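You operate a simulated robot arm through the tools that you are given. There is no shell and no other tool. Be economical: measure what you need, move in short steps, check, and stop when the job is done.

Carry out the task below with a simulated robot arm. There is one attempt and no reset: what you move stays moved.

Task
Take the yellow plastic plate and put it on top of the black rubber piece.
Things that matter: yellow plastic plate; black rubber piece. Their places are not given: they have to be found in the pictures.

Only the result counts: the job must be done as asked and must still hold three seconds after the hand-in. Knocking over, shifting, dropping, spilling or breaking anything else fails it.

Robot
A 7-joint arm with a two-finger parallel gripper, fixed in place. Base frame: the origin is at the foot of the arm, x ahead of it, y to its left, z up; the work surface is at about z = 0. Readings come in m, degrees, newtons and seconds.
With the tool pointing down near the work surface it reaches from about 0.24 to 0.62 m from the base axis. Its first joint turns from -66.0 to 66.0 degrees. Payload 2.6 kg.
The tool frame sits at the grasp point between the pads (the TCP): z along the fingers, y along the line on which they close. The tips reach 0.03 m beyond it. Largest opening 0.094 m; finger width 0.028, thickness 0.01; the body of the gripper, 0.05 by 0.096 m, starts 0.055 m behind the TCP.
Orientation is told as [roll, pitch, yaw] about the base's x, y, z axes, in that order, counted from this pose: with the fingers straight down and closing along the base's y, the tool's x points along the base's -x, its y along +y and its z along -z.

Tools
- The arm moves only by the tool jog_arm. Its argument "plan" is a list of rows, each a list of 2 entries, a list of its own where there are three numbers: the shift along the base's x, y, z in mm, then the turn about the base's z in degrees. In form: [[[dx, dy, dz], yaw], ...]. A call has 1 to 10 rows; each row shifts and turns the commanded pose from where the row before left it. "fingers" is the finger opening in mm, from 0 to 94, set as the call begins (left out, the last holds). Each row takes 0.2 s and may step no farther than 0.05 m and 8.6 degrees from the row before; otherwise, or with a gripper value out of range, the whole call is refused. Where a pose cannot be reached the arm comes as near as it can. A force on the tool above 40 N (or 10 N above the force at the start of the call, whichever is more), or a blocked arm, ends the call early, and 0.2 s more pass. Each finger travels about 0.072 m/s and halts on what it meets, pressing with about 26 N; the grip force reading is that of the motor and also rises with nothing between the fingers. The clock runs only during rows and for 0.2 s after the last one: add rows that do not move to give the fingers time. It gives the time, the measured TCP pose, the force on the tool (base axes), the opening and the grip force at its end, in the units of the frame above (readings bear some noise), and new pictures: "show" is both (left out), scene, wrist or none.
- Cameras (640 x 400 px; columns grow to the right, rows downward): "scene" is fixed at [0.0433, 0.4438, 0.5563]; the picture's right is [-0.68, -0.74, 0.00], its down [-0.47, 0.43, -0.77] and it looks along [0.57, -0.52, -0.64] (base axes); focal length 321 px, centre (320, 200). "wrist" rides on the gripper at [-0.037, 0, -0.058] in the tool frame; the picture's right is [0.00, -1.00, 0.00], its down [0.97, 0.00, -0.24] and it looks along [0.24, 0.00, 0.97] (tool axes); focal length 218 px, centre (320, 200).
- locate(camera, pixels): for up to 12 pixels [column, row] of the newest picture of that camera ("zoom" is the newest enlarged one), the place [x, y, z] in the base frame of the surface seen there, good to about 0.003 m. The clock stands still meanwhile.
- inspect(camera, box): a new picture of the part [left, top, right, bottom] of that camera's present view, enlarged. The clock stands still meanwhile.
- finish_job(): hands the job in; it is judged then, once.

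Go step by step. Measure first, check grasps and placings, and put right what went wrong. The budget is 60 turns and 120 pictures, counting those below and the enlarged ones. Unless the task says otherwise, let go and move clear before handing in, and close with one line.

The tools are called by a JSON object that holds its "name" and its "arguments". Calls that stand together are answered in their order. jog_arm: Moves the arm, as the interface text tells. Its arguments: {"type":"object","properties":{"plan":{"type":"array","items":{"type":"array"}},"fingers":{"type":"number"},"show":{"type":"string","enum":["both","scene","wrist","none"]}},"required":["plan"]} The other tools are called the same way: locate (camera, pixels) gives the place of the surface under pixels of a picture; inspect (camera, box) takes an enlarged picture of a part of a camera's view; finish_job () hands the job in.

At the start:

```text
clock: 0.0
tool_pos: [0.3534, 0.0771, 0.2588]
ee_rot: [0.0, 0.0, 0.1]
wrist_force: [-0.4, 0.2, 0.3]
gripper_width: 0.0939
grasp_force: 0.1
```

scene: 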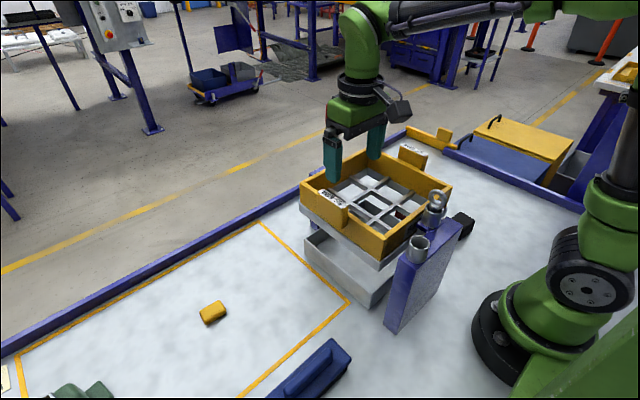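
wrist: 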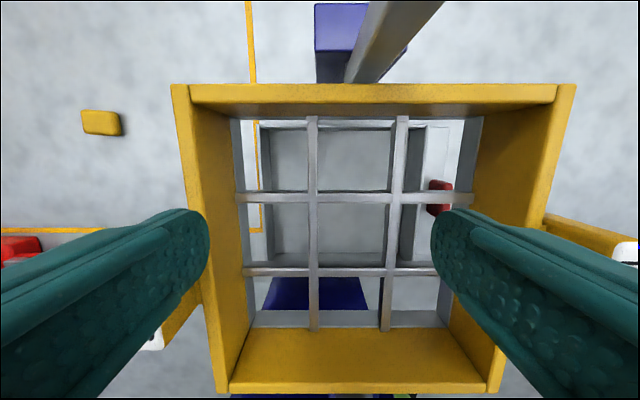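

The scene shows a small yellow piece at (213,312), a dark piece near (462,224), and a yellow frame on a stand under the gripper. I'll enlarge these areas first.

{"name": "inspect", "arguments": {"camera": "scene", "box": [280, 120, 500, 340]}}

{"name": "inspect", "arguments": {"camera": "scene", "box": [0, 240, 360, 400]}}

{"name": "locate", "arguments": {"camera": "scene", "pixels": [[213, 309], [203, 314], [223, 304], [222, 316], [205, 323], [464, 220], [464, 232], [375, 235], [340, 240], [430, 240], [405, 157], [310, 370]]}}

{"name": "inspect", "arguments": {"camera": "wrist", "box": [0, 0, 640, 400]}}

```text
1.82 times, centred on (390, 230) of scene
```

zoom: 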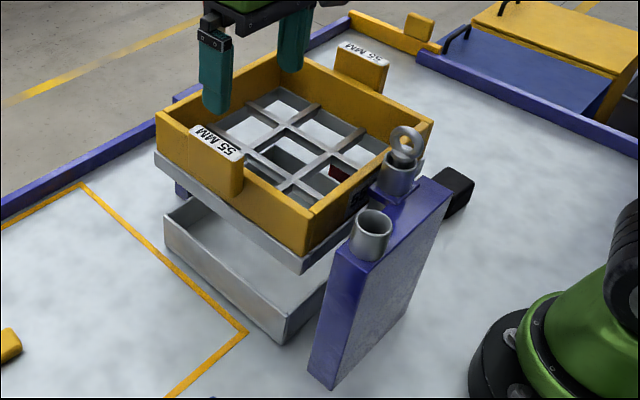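

```text
1.78 times, centred on (180, 320) of scene
```

zoom: 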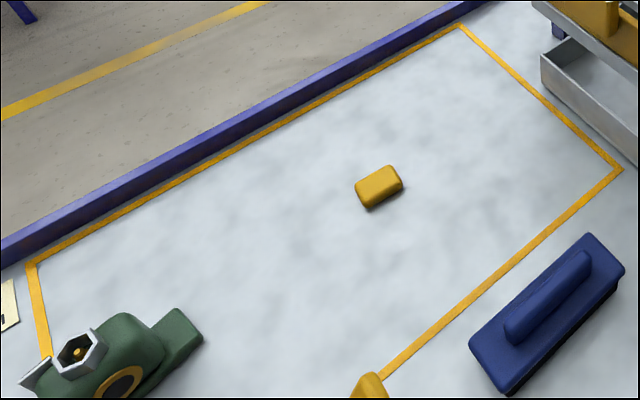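

```text
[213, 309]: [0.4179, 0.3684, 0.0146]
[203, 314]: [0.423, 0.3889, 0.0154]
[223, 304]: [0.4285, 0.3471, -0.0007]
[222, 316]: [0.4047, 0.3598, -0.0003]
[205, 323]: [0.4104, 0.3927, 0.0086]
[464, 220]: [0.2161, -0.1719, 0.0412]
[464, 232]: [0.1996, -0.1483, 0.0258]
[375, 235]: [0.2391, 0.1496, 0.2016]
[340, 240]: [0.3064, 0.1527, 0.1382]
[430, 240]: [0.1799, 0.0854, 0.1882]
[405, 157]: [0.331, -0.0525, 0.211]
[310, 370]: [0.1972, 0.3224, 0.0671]
```

```text
1.00 times, centred on (320, 200) of wrist
```

zoom: 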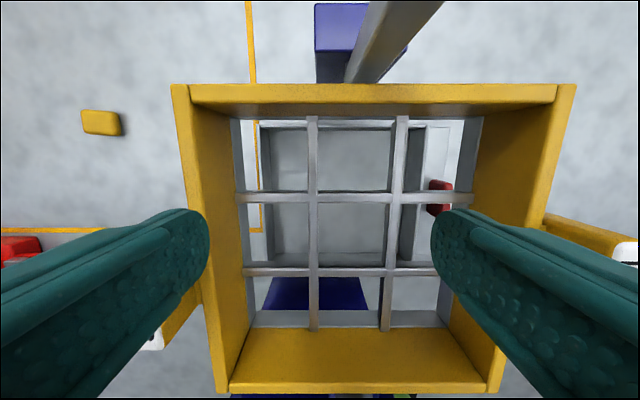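

The small yellow block is near (0.418, 0.37) and the black block near (0.21, -0.16). Other pieces may be hidden, so I'll raise the arm straight up and survey the surface.

{"name": "jog_arm", "arguments": {"plan": [[[0, 0, 40], 0], [[0, 0, 40], 0], [[0, 0, 40], 0], [[0, -40, 20], 0], [[0, -40, 0], 0], [[0, -40, 0], 0], [[0, -40, 0], 0], [[0, -30, 0], 0], [[0, 0, 0], 0]]}}

```text
clock: 2.0
tool_pos: [0.3525, -0.116, 0.4007]
ee_rot: [0.0, 0.1, 0.0]
wrist_force: [-0.8, -0.2, 0.1]
gripper_width: 0.094
grasp_force: 0.1
```

scene: 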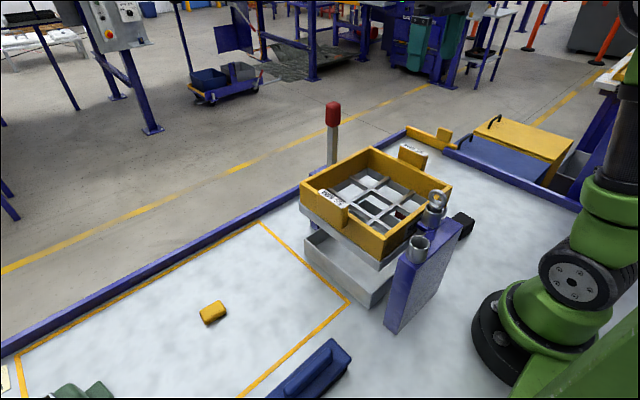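
wrist: 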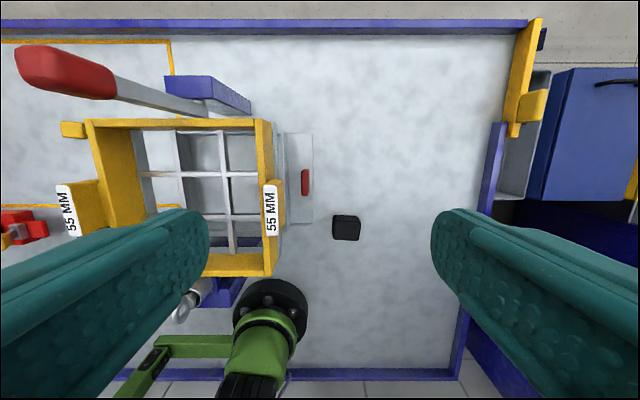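

The black block shows at wrist (347,227), and there's a red-handled lever beside the frame to avoid. I'll measure the block and take an enlarged view.

{"name": "inspect", "arguments": {"camera": "wrist", "box": [290, 190, 410, 265]}}

{"name": "locate", "arguments": {"camera": "wrist", "pixels": [[347, 228], [335, 219], [358, 219], [336, 237], [357, 237], [347, 217], [330, 228], [305, 182], [60, 72], [30, 70], [100, 75], [180, 100]]}}

```text
5.33 times, centred on (350, 228) of wrist
```

zoom: 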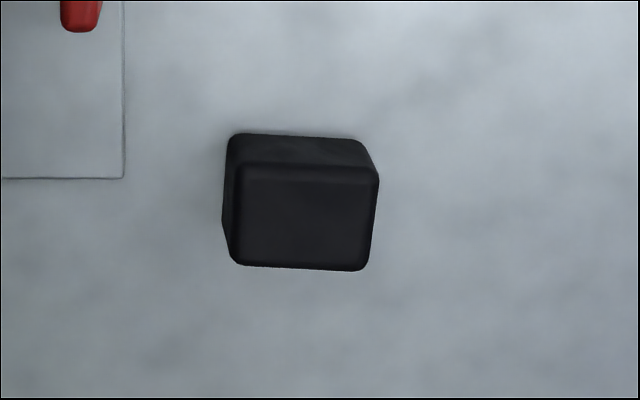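

```text
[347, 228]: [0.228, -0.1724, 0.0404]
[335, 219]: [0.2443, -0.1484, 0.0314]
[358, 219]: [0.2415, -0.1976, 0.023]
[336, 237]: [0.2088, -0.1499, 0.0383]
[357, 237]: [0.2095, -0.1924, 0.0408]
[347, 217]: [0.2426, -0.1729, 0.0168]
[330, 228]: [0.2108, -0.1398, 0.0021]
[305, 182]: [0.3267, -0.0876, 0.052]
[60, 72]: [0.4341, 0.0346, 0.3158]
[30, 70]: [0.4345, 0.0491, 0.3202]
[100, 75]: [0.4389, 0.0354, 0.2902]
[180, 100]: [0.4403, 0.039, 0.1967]
```

The black block's top is about 40 mm high, centred near (0.222, -0.172). Next I'll locate its top edges precisely in the zoom view and move over to the yellow piece, staying above the lever, which tops out near z 0.33.

{"name": "locate", "arguments": {"camera": "zoom", "pixels": [[303, 222], [303, 190], [303, 255], [250, 222], [360, 222], [250, 190], [362, 192], [245, 255], [355, 258]]}}

{"name": "jog_arm", "arguments": {"plan": [[[0, 50, 0], 0], [[0, 50, 0], 0], [[0, 50, 0], 0], [[0, 50, 0], 0], [[0, 50, 0], 0], [[0, 50, 0], 0], [[0, 50, 0], 0], [[0, 50, 0], 0], [[0, 50, -20], 0], [[0, 0, 0], 0]]}}

```text
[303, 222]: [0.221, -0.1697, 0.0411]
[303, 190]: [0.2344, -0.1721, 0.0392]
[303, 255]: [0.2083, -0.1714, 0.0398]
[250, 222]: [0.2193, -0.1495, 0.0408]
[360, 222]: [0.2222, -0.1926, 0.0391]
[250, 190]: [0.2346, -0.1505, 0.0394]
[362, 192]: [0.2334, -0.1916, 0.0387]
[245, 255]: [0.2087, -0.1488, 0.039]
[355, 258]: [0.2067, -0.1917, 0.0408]
```

```text
refused: row 9 steps farther than a row can; nothing moved
```

The block's top is centred at (0.221, -0.171, 0.040). The move was refused for one over-long step, so I'll resend it with shorter rows.

{"name": "jog_arm", "arguments": {"plan": [[[0, 48, 0], 0], [[0, 48, 0], 0], [[0, 48, 0], 0], [[0, 48, 0], 0], [[0, 48, 0], 0], [[0, 48, 0], 0], [[0, 48, 0], 0], [[0, 48, 0], 0], [[0, 48, 0], 0], [[0, 0, 0], 0]]}}

```text
clock: 4.2
tool_pos: [0.3534, 0.3174, 0.4019]
ee_rot: [0.0, 0.1, 0.0]
wrist_force: [0.1, -0.3, -0.3]
gripper_width: 0.094
grasp_force: 0.0
```

scene: 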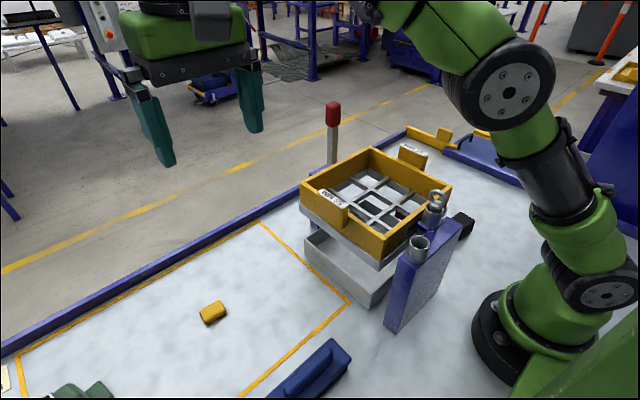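
wrist: 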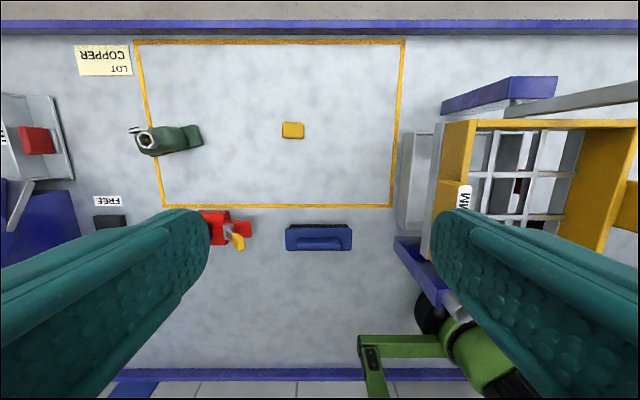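

The yellow piece is at wrist (293,130), and there's another dark thing at (110,222) by the FREE label. I'll check both, since the second one could be the black piece instead.

{"name": "inspect", "arguments": {"camera": "wrist", "box": [0, 80, 240, 260]}}

{"name": "locate", "arguments": {"camera": "zoom", "pixels": [[290, 372]]}}

{"name": "inspect", "arguments": {"camera": "wrist", "box": [253, 105, 333, 155]}}

{"name": "locate", "arguments": {"camera": "zoom", "pixels": [[320, 200], [240, 150], [395, 145], [320, 150], [320, 190], [235, 240], [310, 245], [400, 245], [240, 190], [400, 190], [100, 200], [320, 230]]}}

```text
2.22 times, centred on (120, 170) of wrist
```

zoom: 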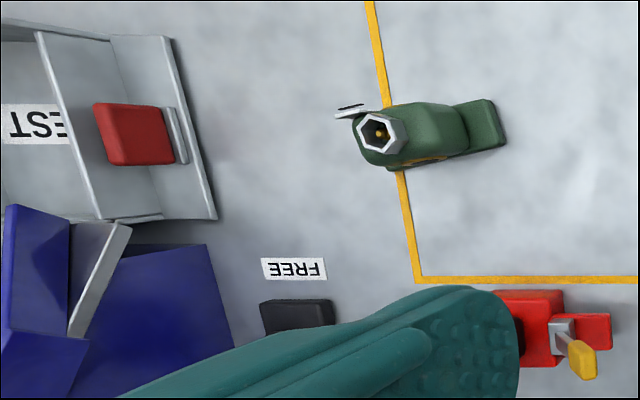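

```text
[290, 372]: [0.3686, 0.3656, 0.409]
```

```text
8.00 times, centred on (293, 130) of wrist
```

zoom: 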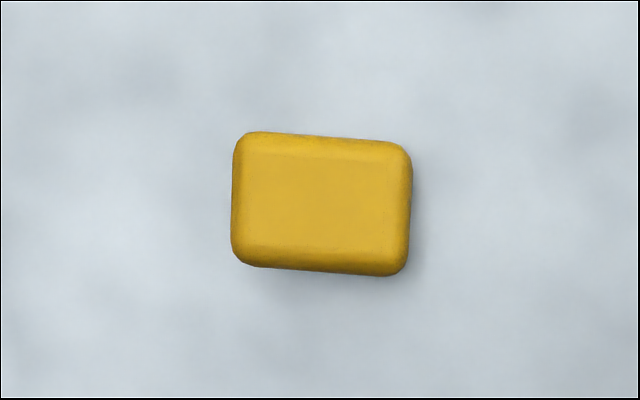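

```text
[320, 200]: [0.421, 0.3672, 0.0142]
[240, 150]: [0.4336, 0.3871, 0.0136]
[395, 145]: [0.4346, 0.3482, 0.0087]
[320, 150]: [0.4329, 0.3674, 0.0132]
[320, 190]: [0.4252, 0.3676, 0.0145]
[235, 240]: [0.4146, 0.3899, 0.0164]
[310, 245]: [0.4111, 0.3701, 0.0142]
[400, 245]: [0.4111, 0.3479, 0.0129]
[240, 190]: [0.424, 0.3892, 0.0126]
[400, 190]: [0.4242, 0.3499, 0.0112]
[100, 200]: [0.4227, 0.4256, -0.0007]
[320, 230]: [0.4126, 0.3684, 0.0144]
```

The yellow plate is about 45 x 34 x 14 mm, centred at (0.421, 0.3685) and turned about -4°. The other dark block is out of reach, so the black block at (0.221, -0.171) is the target, and I'll go down above the plate now.

{"name": "jog_arm", "arguments": {"plan": [[[34, 26, 0], -4], [[34, 25, -20], 0], [[0, 0, -48], 0], [[0, 0, -48], 0], [[0, 0, -48], 0], [[0, 0, -48], 0], [[0, 0, -48], 0], [[0, 0, 0], 0]], "fingers": 80}}

```text
clock: 6.0
tool_pos: [0.369, 0.3334, 0.1481]
ee_rot: [0.1, 0.0, -4.2]
wrist_force: [0.2, 0.4, -0.7]
gripper_width: 0.0799
grasp_force: 0.0
out of reach, approached as far as the arm can: row 1, 2
```

scene: 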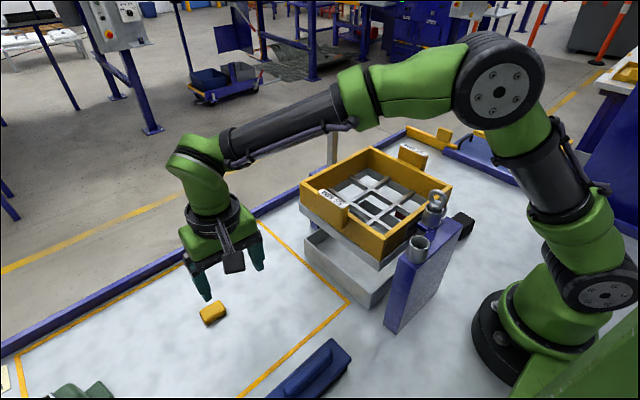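
wrist: 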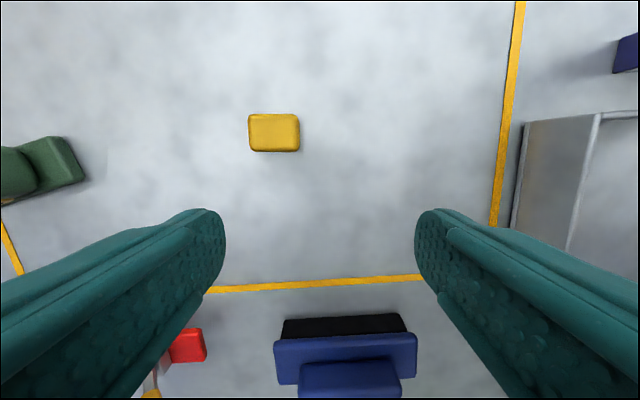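

The arm stopped short at height, at (0.369, 0.333, 0.148), with the yaw now lined up with the plate. Lower down it has more reach, so I'll shift the remaining (52, 35) mm and re-check.

{"name": "jog_arm", "arguments": {"plan": [[[26, 17, -20], 0], [[26, 18, -20], 0], [[0, 0, -20], 0], [[0, 0, 0], 0]]}}

{"name": "locate", "arguments": {"camera": "wrist", "pixels": [[320, 200], [320, 220], [320, 240]]}}

```text
clock: 7.0
tool_pos: [0.4232, 0.3654, 0.088]
ee_rot: [0.0, 0.0, -4.1]
wrist_force: [0.3, -0.5, 0.5]
gripper_width: 0.08
grasp_force: 0.0
```

scene: 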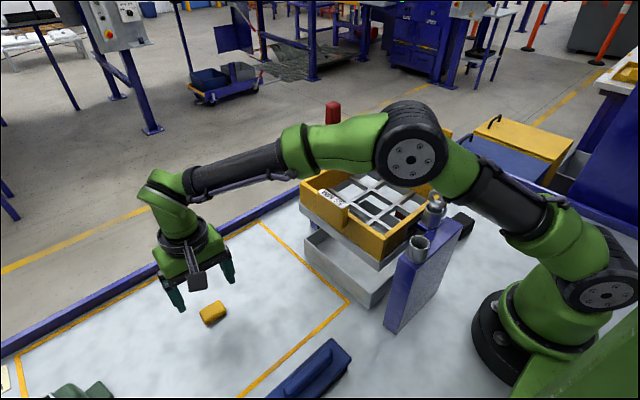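
wrist: 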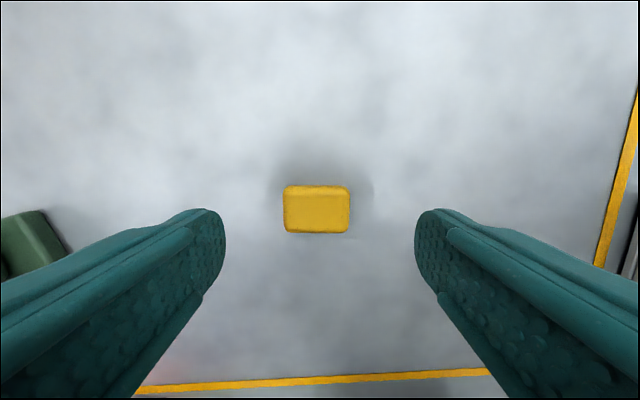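

```text
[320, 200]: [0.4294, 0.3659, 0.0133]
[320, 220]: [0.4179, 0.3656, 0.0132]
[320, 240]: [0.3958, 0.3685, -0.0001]
```

The plate sits centred between the fingers at (317,210), within about 2 mm of the TCP. I'll descend to z≈0.034 so the tips end just above the table.

{"name": "jog_arm", "arguments": {"plan": [[[0, 1, -20], 0], [[0, 0, -20], 0], [[0, 0, -14], 0], [[0, 0, 0], 0]]}}

```text
clock: 8.0
tool_pos: [0.4235, 0.3688, 0.0338]
ee_rot: [-0.1, 0.0, -3.9]
wrist_force: [0.1, -0.9, -0.8]
gripper_width: 0.0799
grasp_force: 0.0
```

scene: 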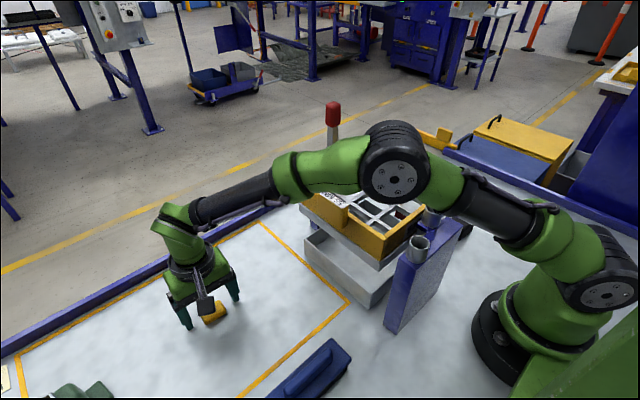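
wrist: 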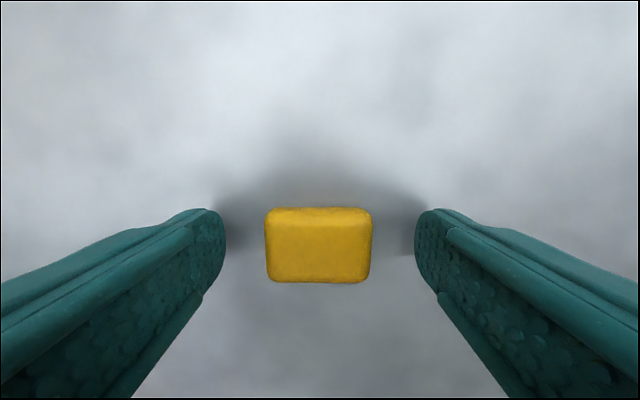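

The plate lies centred between the fingers at z 0.0338, as seen at (318,245). Now I'll close the fingers and give them time.

{"name": "jog_arm", "arguments": {"plan": [[[0, 0, 0], 0], [[0, 0, 0], 0], [[0, 0, 0], 0], [[0, 0, 0], 0]], "fingers": 30, "show": "wrist"}}

```text
clock: 9.0
tool_pos: [0.4236, 0.369, 0.0328]
ee_rot: [0.0, -0.1, -4.0]
wrist_force: [0.0, -0.3, 0.1]
gripper_width: 0.0423
grasp_force: 26.2
```

wrist: 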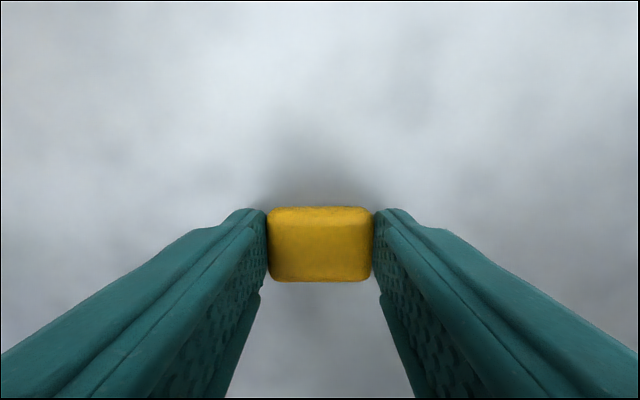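

The plate is held at 42 mm opening with 26 N. I'll lift it straight up, then retract toward the base while rising.

{"name": "jog_arm", "arguments": {"plan": [[[0, 0, 20], 0], [[0, 0, 40], 0], [[-12, -10, 40], 0], [[-12, -10, 40], 0], [[-12, -10, 42], 0], [[-12, -10, 42], 0], [[-12, -10, 42], 0], [[-12, -10, 42], 0], [[-12, -9, 42], 0], [[0, 0, 20], 4]]}}

```text
clock: 11.2
tool_pos: [0.3416, 0.2978, 0.4051]
ee_rot: [0.1, 0.1, 0.1]
wrist_force: [0.5, 0.0, 0.1]
gripper_width: 0.0423
grasp_force: 25.9
```

scene: 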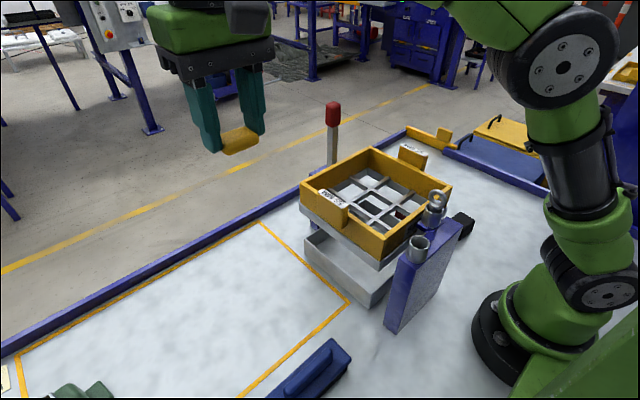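
wrist: 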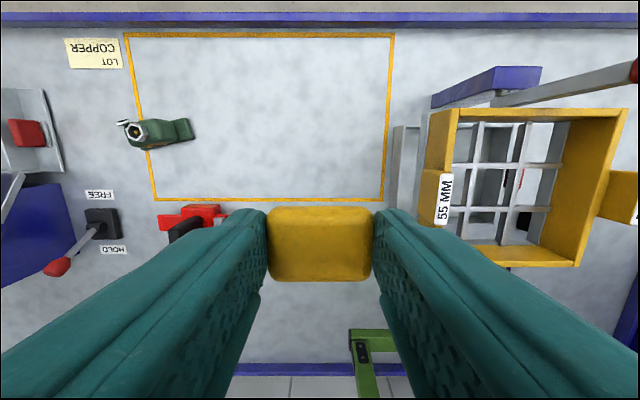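

The plate is secure, and the other dark object turns out to be a lever's base, so the black block is the right target. I'll cross over at this height to y≈-0.171.

{"name": "jog_arm", "arguments": {"plan": [[[0, -47, 0], 0], [[0, -47, 0], 0], [[0, -47, 0], 0], [[0, -47, 0], 0], [[0, -47, 0], 0], [[0, -47, 0], 0], [[0, -47, 0], 0], [[0, -47, 0], 0], [[0, -47, 0], 0], [[0, -46, 0], 0]], "show": "none"}}

{"name": "jog_arm", "arguments": {"plan": [[[-20, 0, -40], 0], [[-20, 0, -40], 0], [[-20, 0, -40], 0], [[-20, 0, -40], 0], [[-20, 0, -40], 0], [[0, 0, 0], 0]]}}

```text
clock: 13.4
tool_pos: [0.3402, -0.1695, 0.4044]
ee_rot: [0.0, 0.0, 0.2]
wrist_force: [-0.6, 0.1, -0.2]
gripper_width: 0.0423
grasp_force: 25.8
```

```text
clock: 14.8
tool_pos: [0.2395, -0.1687, 0.203]
ee_rot: [-0.1, 0.0, -0.1]
wrist_force: [0.8, 0.1, -0.7]
gripper_width: 0.0425
grasp_force: 25.5
```

scene: 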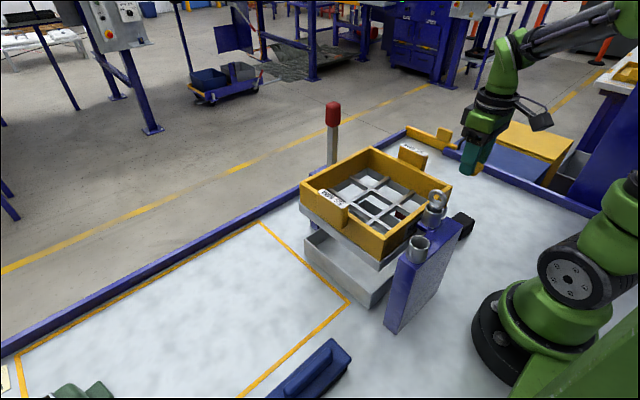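
wrist: 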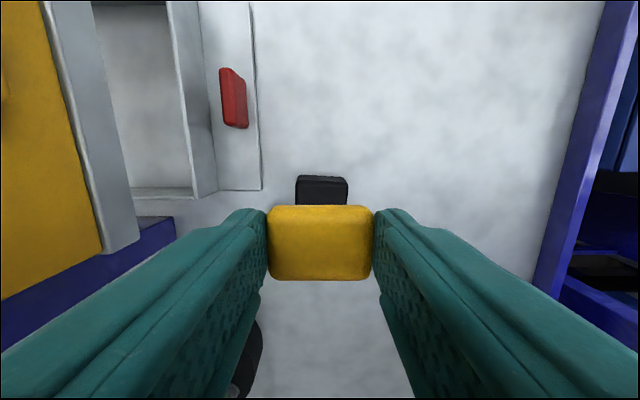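

The black block appears at (322,190), in front of the held plate. I'll shift -18 mm in x, turn -3° to match the block, and go down to z≈0.11 to check alignment.

{"name": "jog_arm", "arguments": {"plan": [[[-9, -1, -30], -3], [[-9, -1, -30], 0], [[0, 0, -30], 0], [[0, 0, 0], 0]]}}

{"name": "inspect", "arguments": {"camera": "scene", "box": [420, 150, 520, 250]}}

{"name": "locate", "arguments": {"camera": "wrist", "pixels": [[320, 202], [320, 198], [290, 198], [350, 198], [320, 250], [320, 277]]}}

```text
clock: 15.8
tool_pos: [0.2217, -0.1713, 0.114]
ee_rot: [0.1, 0.0, -3.1]
wrist_force: [-0.4, 0.5, -0.3]
gripper_width: 0.0426
grasp_force: 26.0
```

scene: 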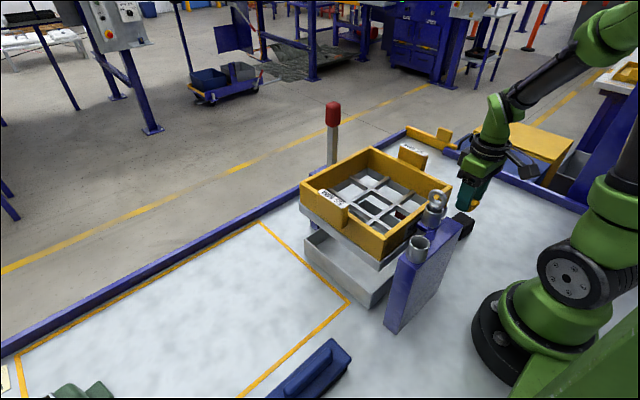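
wrist: 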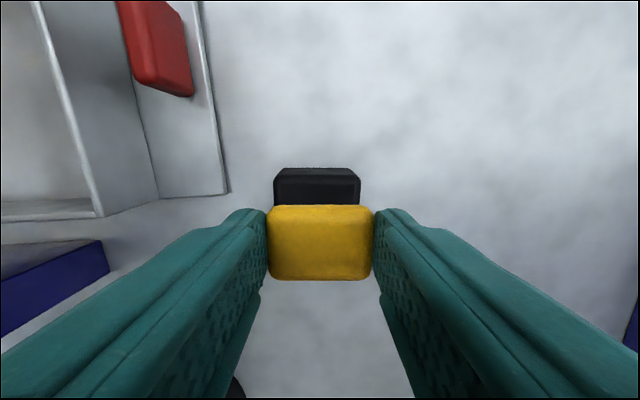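

```text
4.00 times, centred on (470, 200) of scene
```

zoom: 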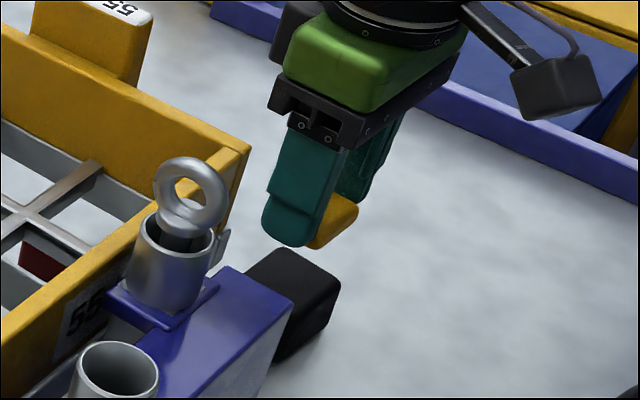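

```text
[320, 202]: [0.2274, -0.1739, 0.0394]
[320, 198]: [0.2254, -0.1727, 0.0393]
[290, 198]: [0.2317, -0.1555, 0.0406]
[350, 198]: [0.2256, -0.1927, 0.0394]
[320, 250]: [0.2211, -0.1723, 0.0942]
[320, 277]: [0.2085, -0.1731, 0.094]
```

The plate (top z 0.094, bottom ≈0.080) is over the block, whose top is at 0.040 and centre about 1.5 mm toward +y. I'll lower about 36 mm to just above contact.

{"name": "jog_arm", "arguments": {"plan": [[[-1, 1.5, -15], 0], [[0, 0, -15], 0], [[0, 0, -6], 0], [[0, 0, 0], 0]]}}

{"name": "inspect", "arguments": {"camera": "scene", "box": [420, 170, 520, 250]}}

```text
clock: 16.8
tool_pos: [0.2201, -0.1701, 0.077]
ee_rot: [0.0, 0.0, -2.9]
wrist_force: [-0.5, 0.7, -0.7]
gripper_width: 0.0425
grasp_force: 25.9
```

scene: 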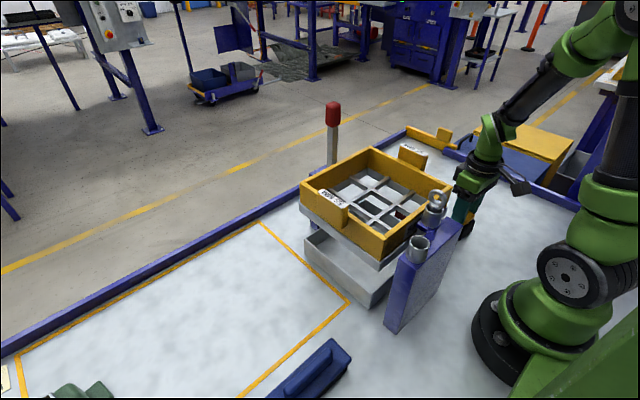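
wrist: 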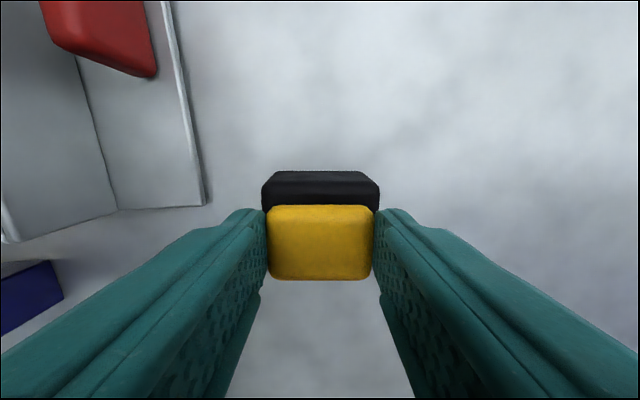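

```text
5.00 times, centred on (470, 210) of scene
```

zoom: 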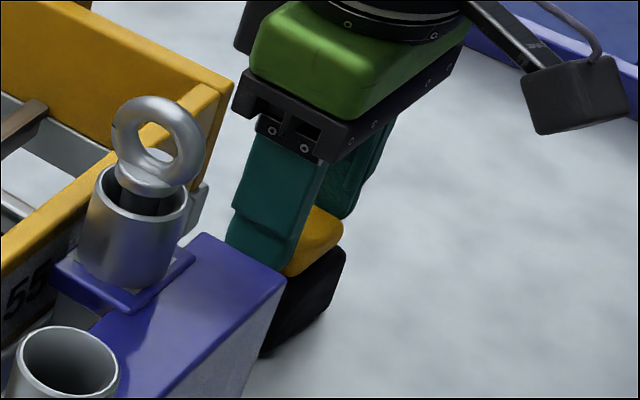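

The plate is centred in y, but a strip of the block's top shows in front at rows 183–205. I'll measure that strip to set the x offset.

{"name": "locate", "arguments": {"camera": "wrist", "pixels": [[320, 175], [320, 181], [320, 186], [320, 192], [320, 200], [320, 212], [320, 260], [320, 275]]}}

```text
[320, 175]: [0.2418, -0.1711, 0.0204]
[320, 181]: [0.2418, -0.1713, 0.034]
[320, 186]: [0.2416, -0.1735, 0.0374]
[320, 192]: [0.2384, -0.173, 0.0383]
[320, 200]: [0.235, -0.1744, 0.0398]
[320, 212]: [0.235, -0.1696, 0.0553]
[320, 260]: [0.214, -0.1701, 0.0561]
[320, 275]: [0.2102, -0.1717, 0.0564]
```

The block spans x≈0.203–0.242 and the plate about 0.205–0.236, so I'll shift +1.5 mm in x and lower the last 1–2 mm.

{"name": "jog_arm", "arguments": {"plan": [[[1.5, 0, 0], 0], [[0, 0, -1.5], 0], [[0, 0, -0.7], 0], [[0, 0, 0], 0]], "show": "wrist"}}

```text
clock: 17.8
tool_pos: [0.222, -0.1718, 0.0753]
ee_rot: [0.0, 0.0, -2.9]
wrist_force: [0.0, 0.1, 0.3]
gripper_width: 0.0423
grasp_force: 25.6
```

wrist: 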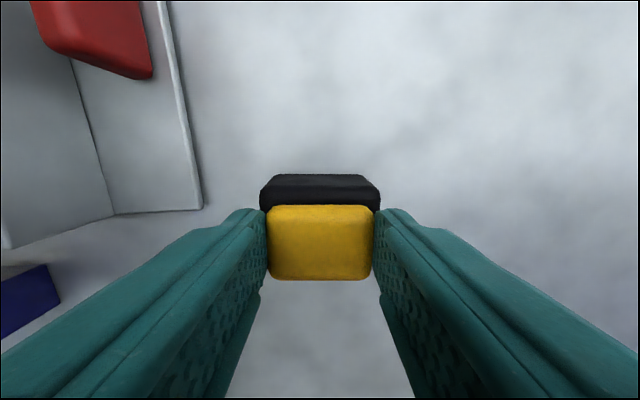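

The force reading still shows no contact. I'll lower in 0.7 mm steps and watch the force.

{"name": "jog_arm", "arguments": {"plan": [[[0, 0, -0.7], 0], [[0, 0, -0.5], 0], [[0, 0, 0], 0]], "show": "none"}}

```text
clock: 18.6
tool_pos: [0.2214, -0.1708, 0.0727]
ee_rot: [0.0, -0.1, -3.1]
wrist_force: [0.3, -0.1, 8.5]
gripper_width: 0.0422
grasp_force: 25.8
```

The force is now 8.5 N, so the plate is resting on the block. I'll release with a modest opening.

{"name": "jog_arm", "arguments": {"plan": [[[0, 0, 0.3], 0], [[0, 0, 0], 0], [[0, 0, 0], 0]], "fingers": 64}}

```text
clock: 19.4
tool_pos: [0.2208, -0.1707, 0.0744]
ee_rot: [0.1, 0.0, -2.9]
wrist_force: [0.1, 0.2, 0.2]
gripper_width: 0.064
grasp_force: 0.1
```

scene: 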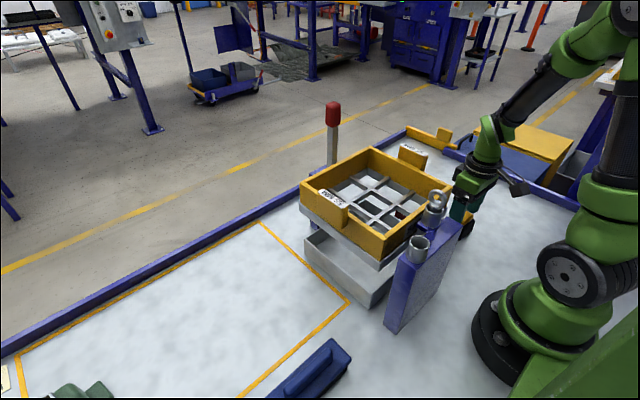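
wrist: 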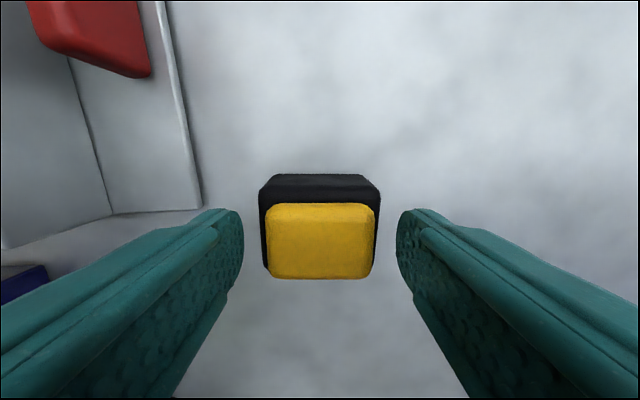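

The plate is lying flat on the block, seen at (320,240), and both fingers are clear of it. I'll rise straight up and away.

{"name": "jog_arm", "arguments": {"plan": [[[0, 0, 20], 0], [[0, 0, 40], 0], [[0, 0, 40], 0], [[10, 0, 40], 0], [[10, 0, 40], 0], [[0, 0, 0], 0]]}}

{"name": "inspect", "arguments": {"camera": "scene", "box": [420, 170, 520, 250]}}

```text
clock: 20.8
tool_pos: [0.2428, -0.1692, 0.2561]
ee_rot: [0.0, 0.0, -3.1]
wrist_force: [0.2, -0.5, 0.4]
gripper_width: 0.0637
grasp_force: 0.1
```

scene: 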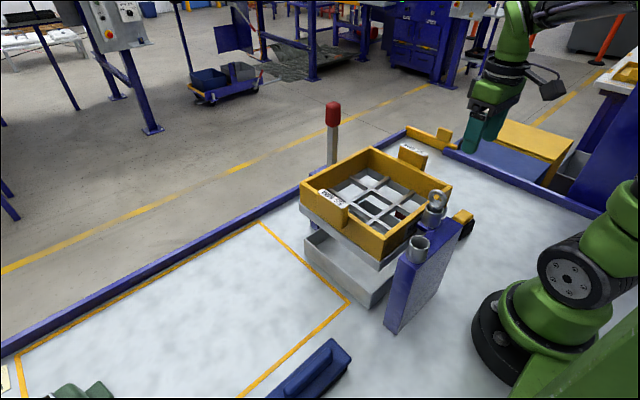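
wrist: 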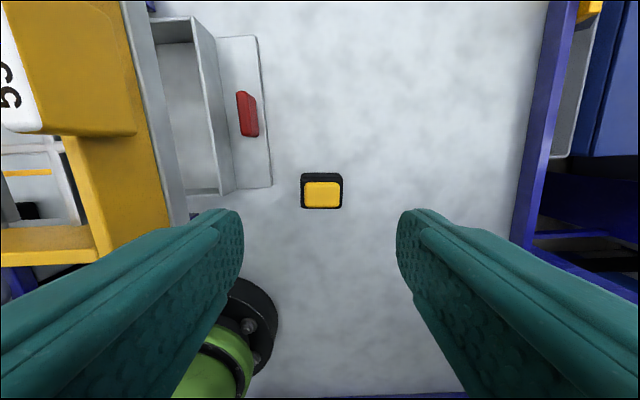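

```text
5.00 times, centred on (470, 210) of scene
```

zoom: 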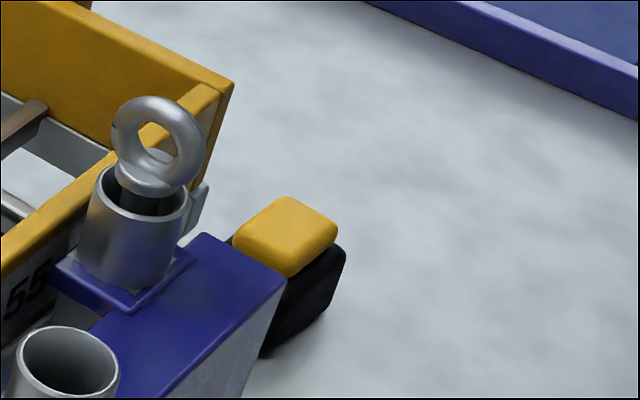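

The plate sits flat and centred on the black block, at wrist (322,193), and the arm is clear with nothing else disturbed, so I'm handing in.

{"name": "finish_job", "arguments": {}}

```text
The job is handed in.
```

The yellow plastic plate is resting flat and centred on top of the black rubber piece; the gripper has let go and moved clear, and the job is handed in.
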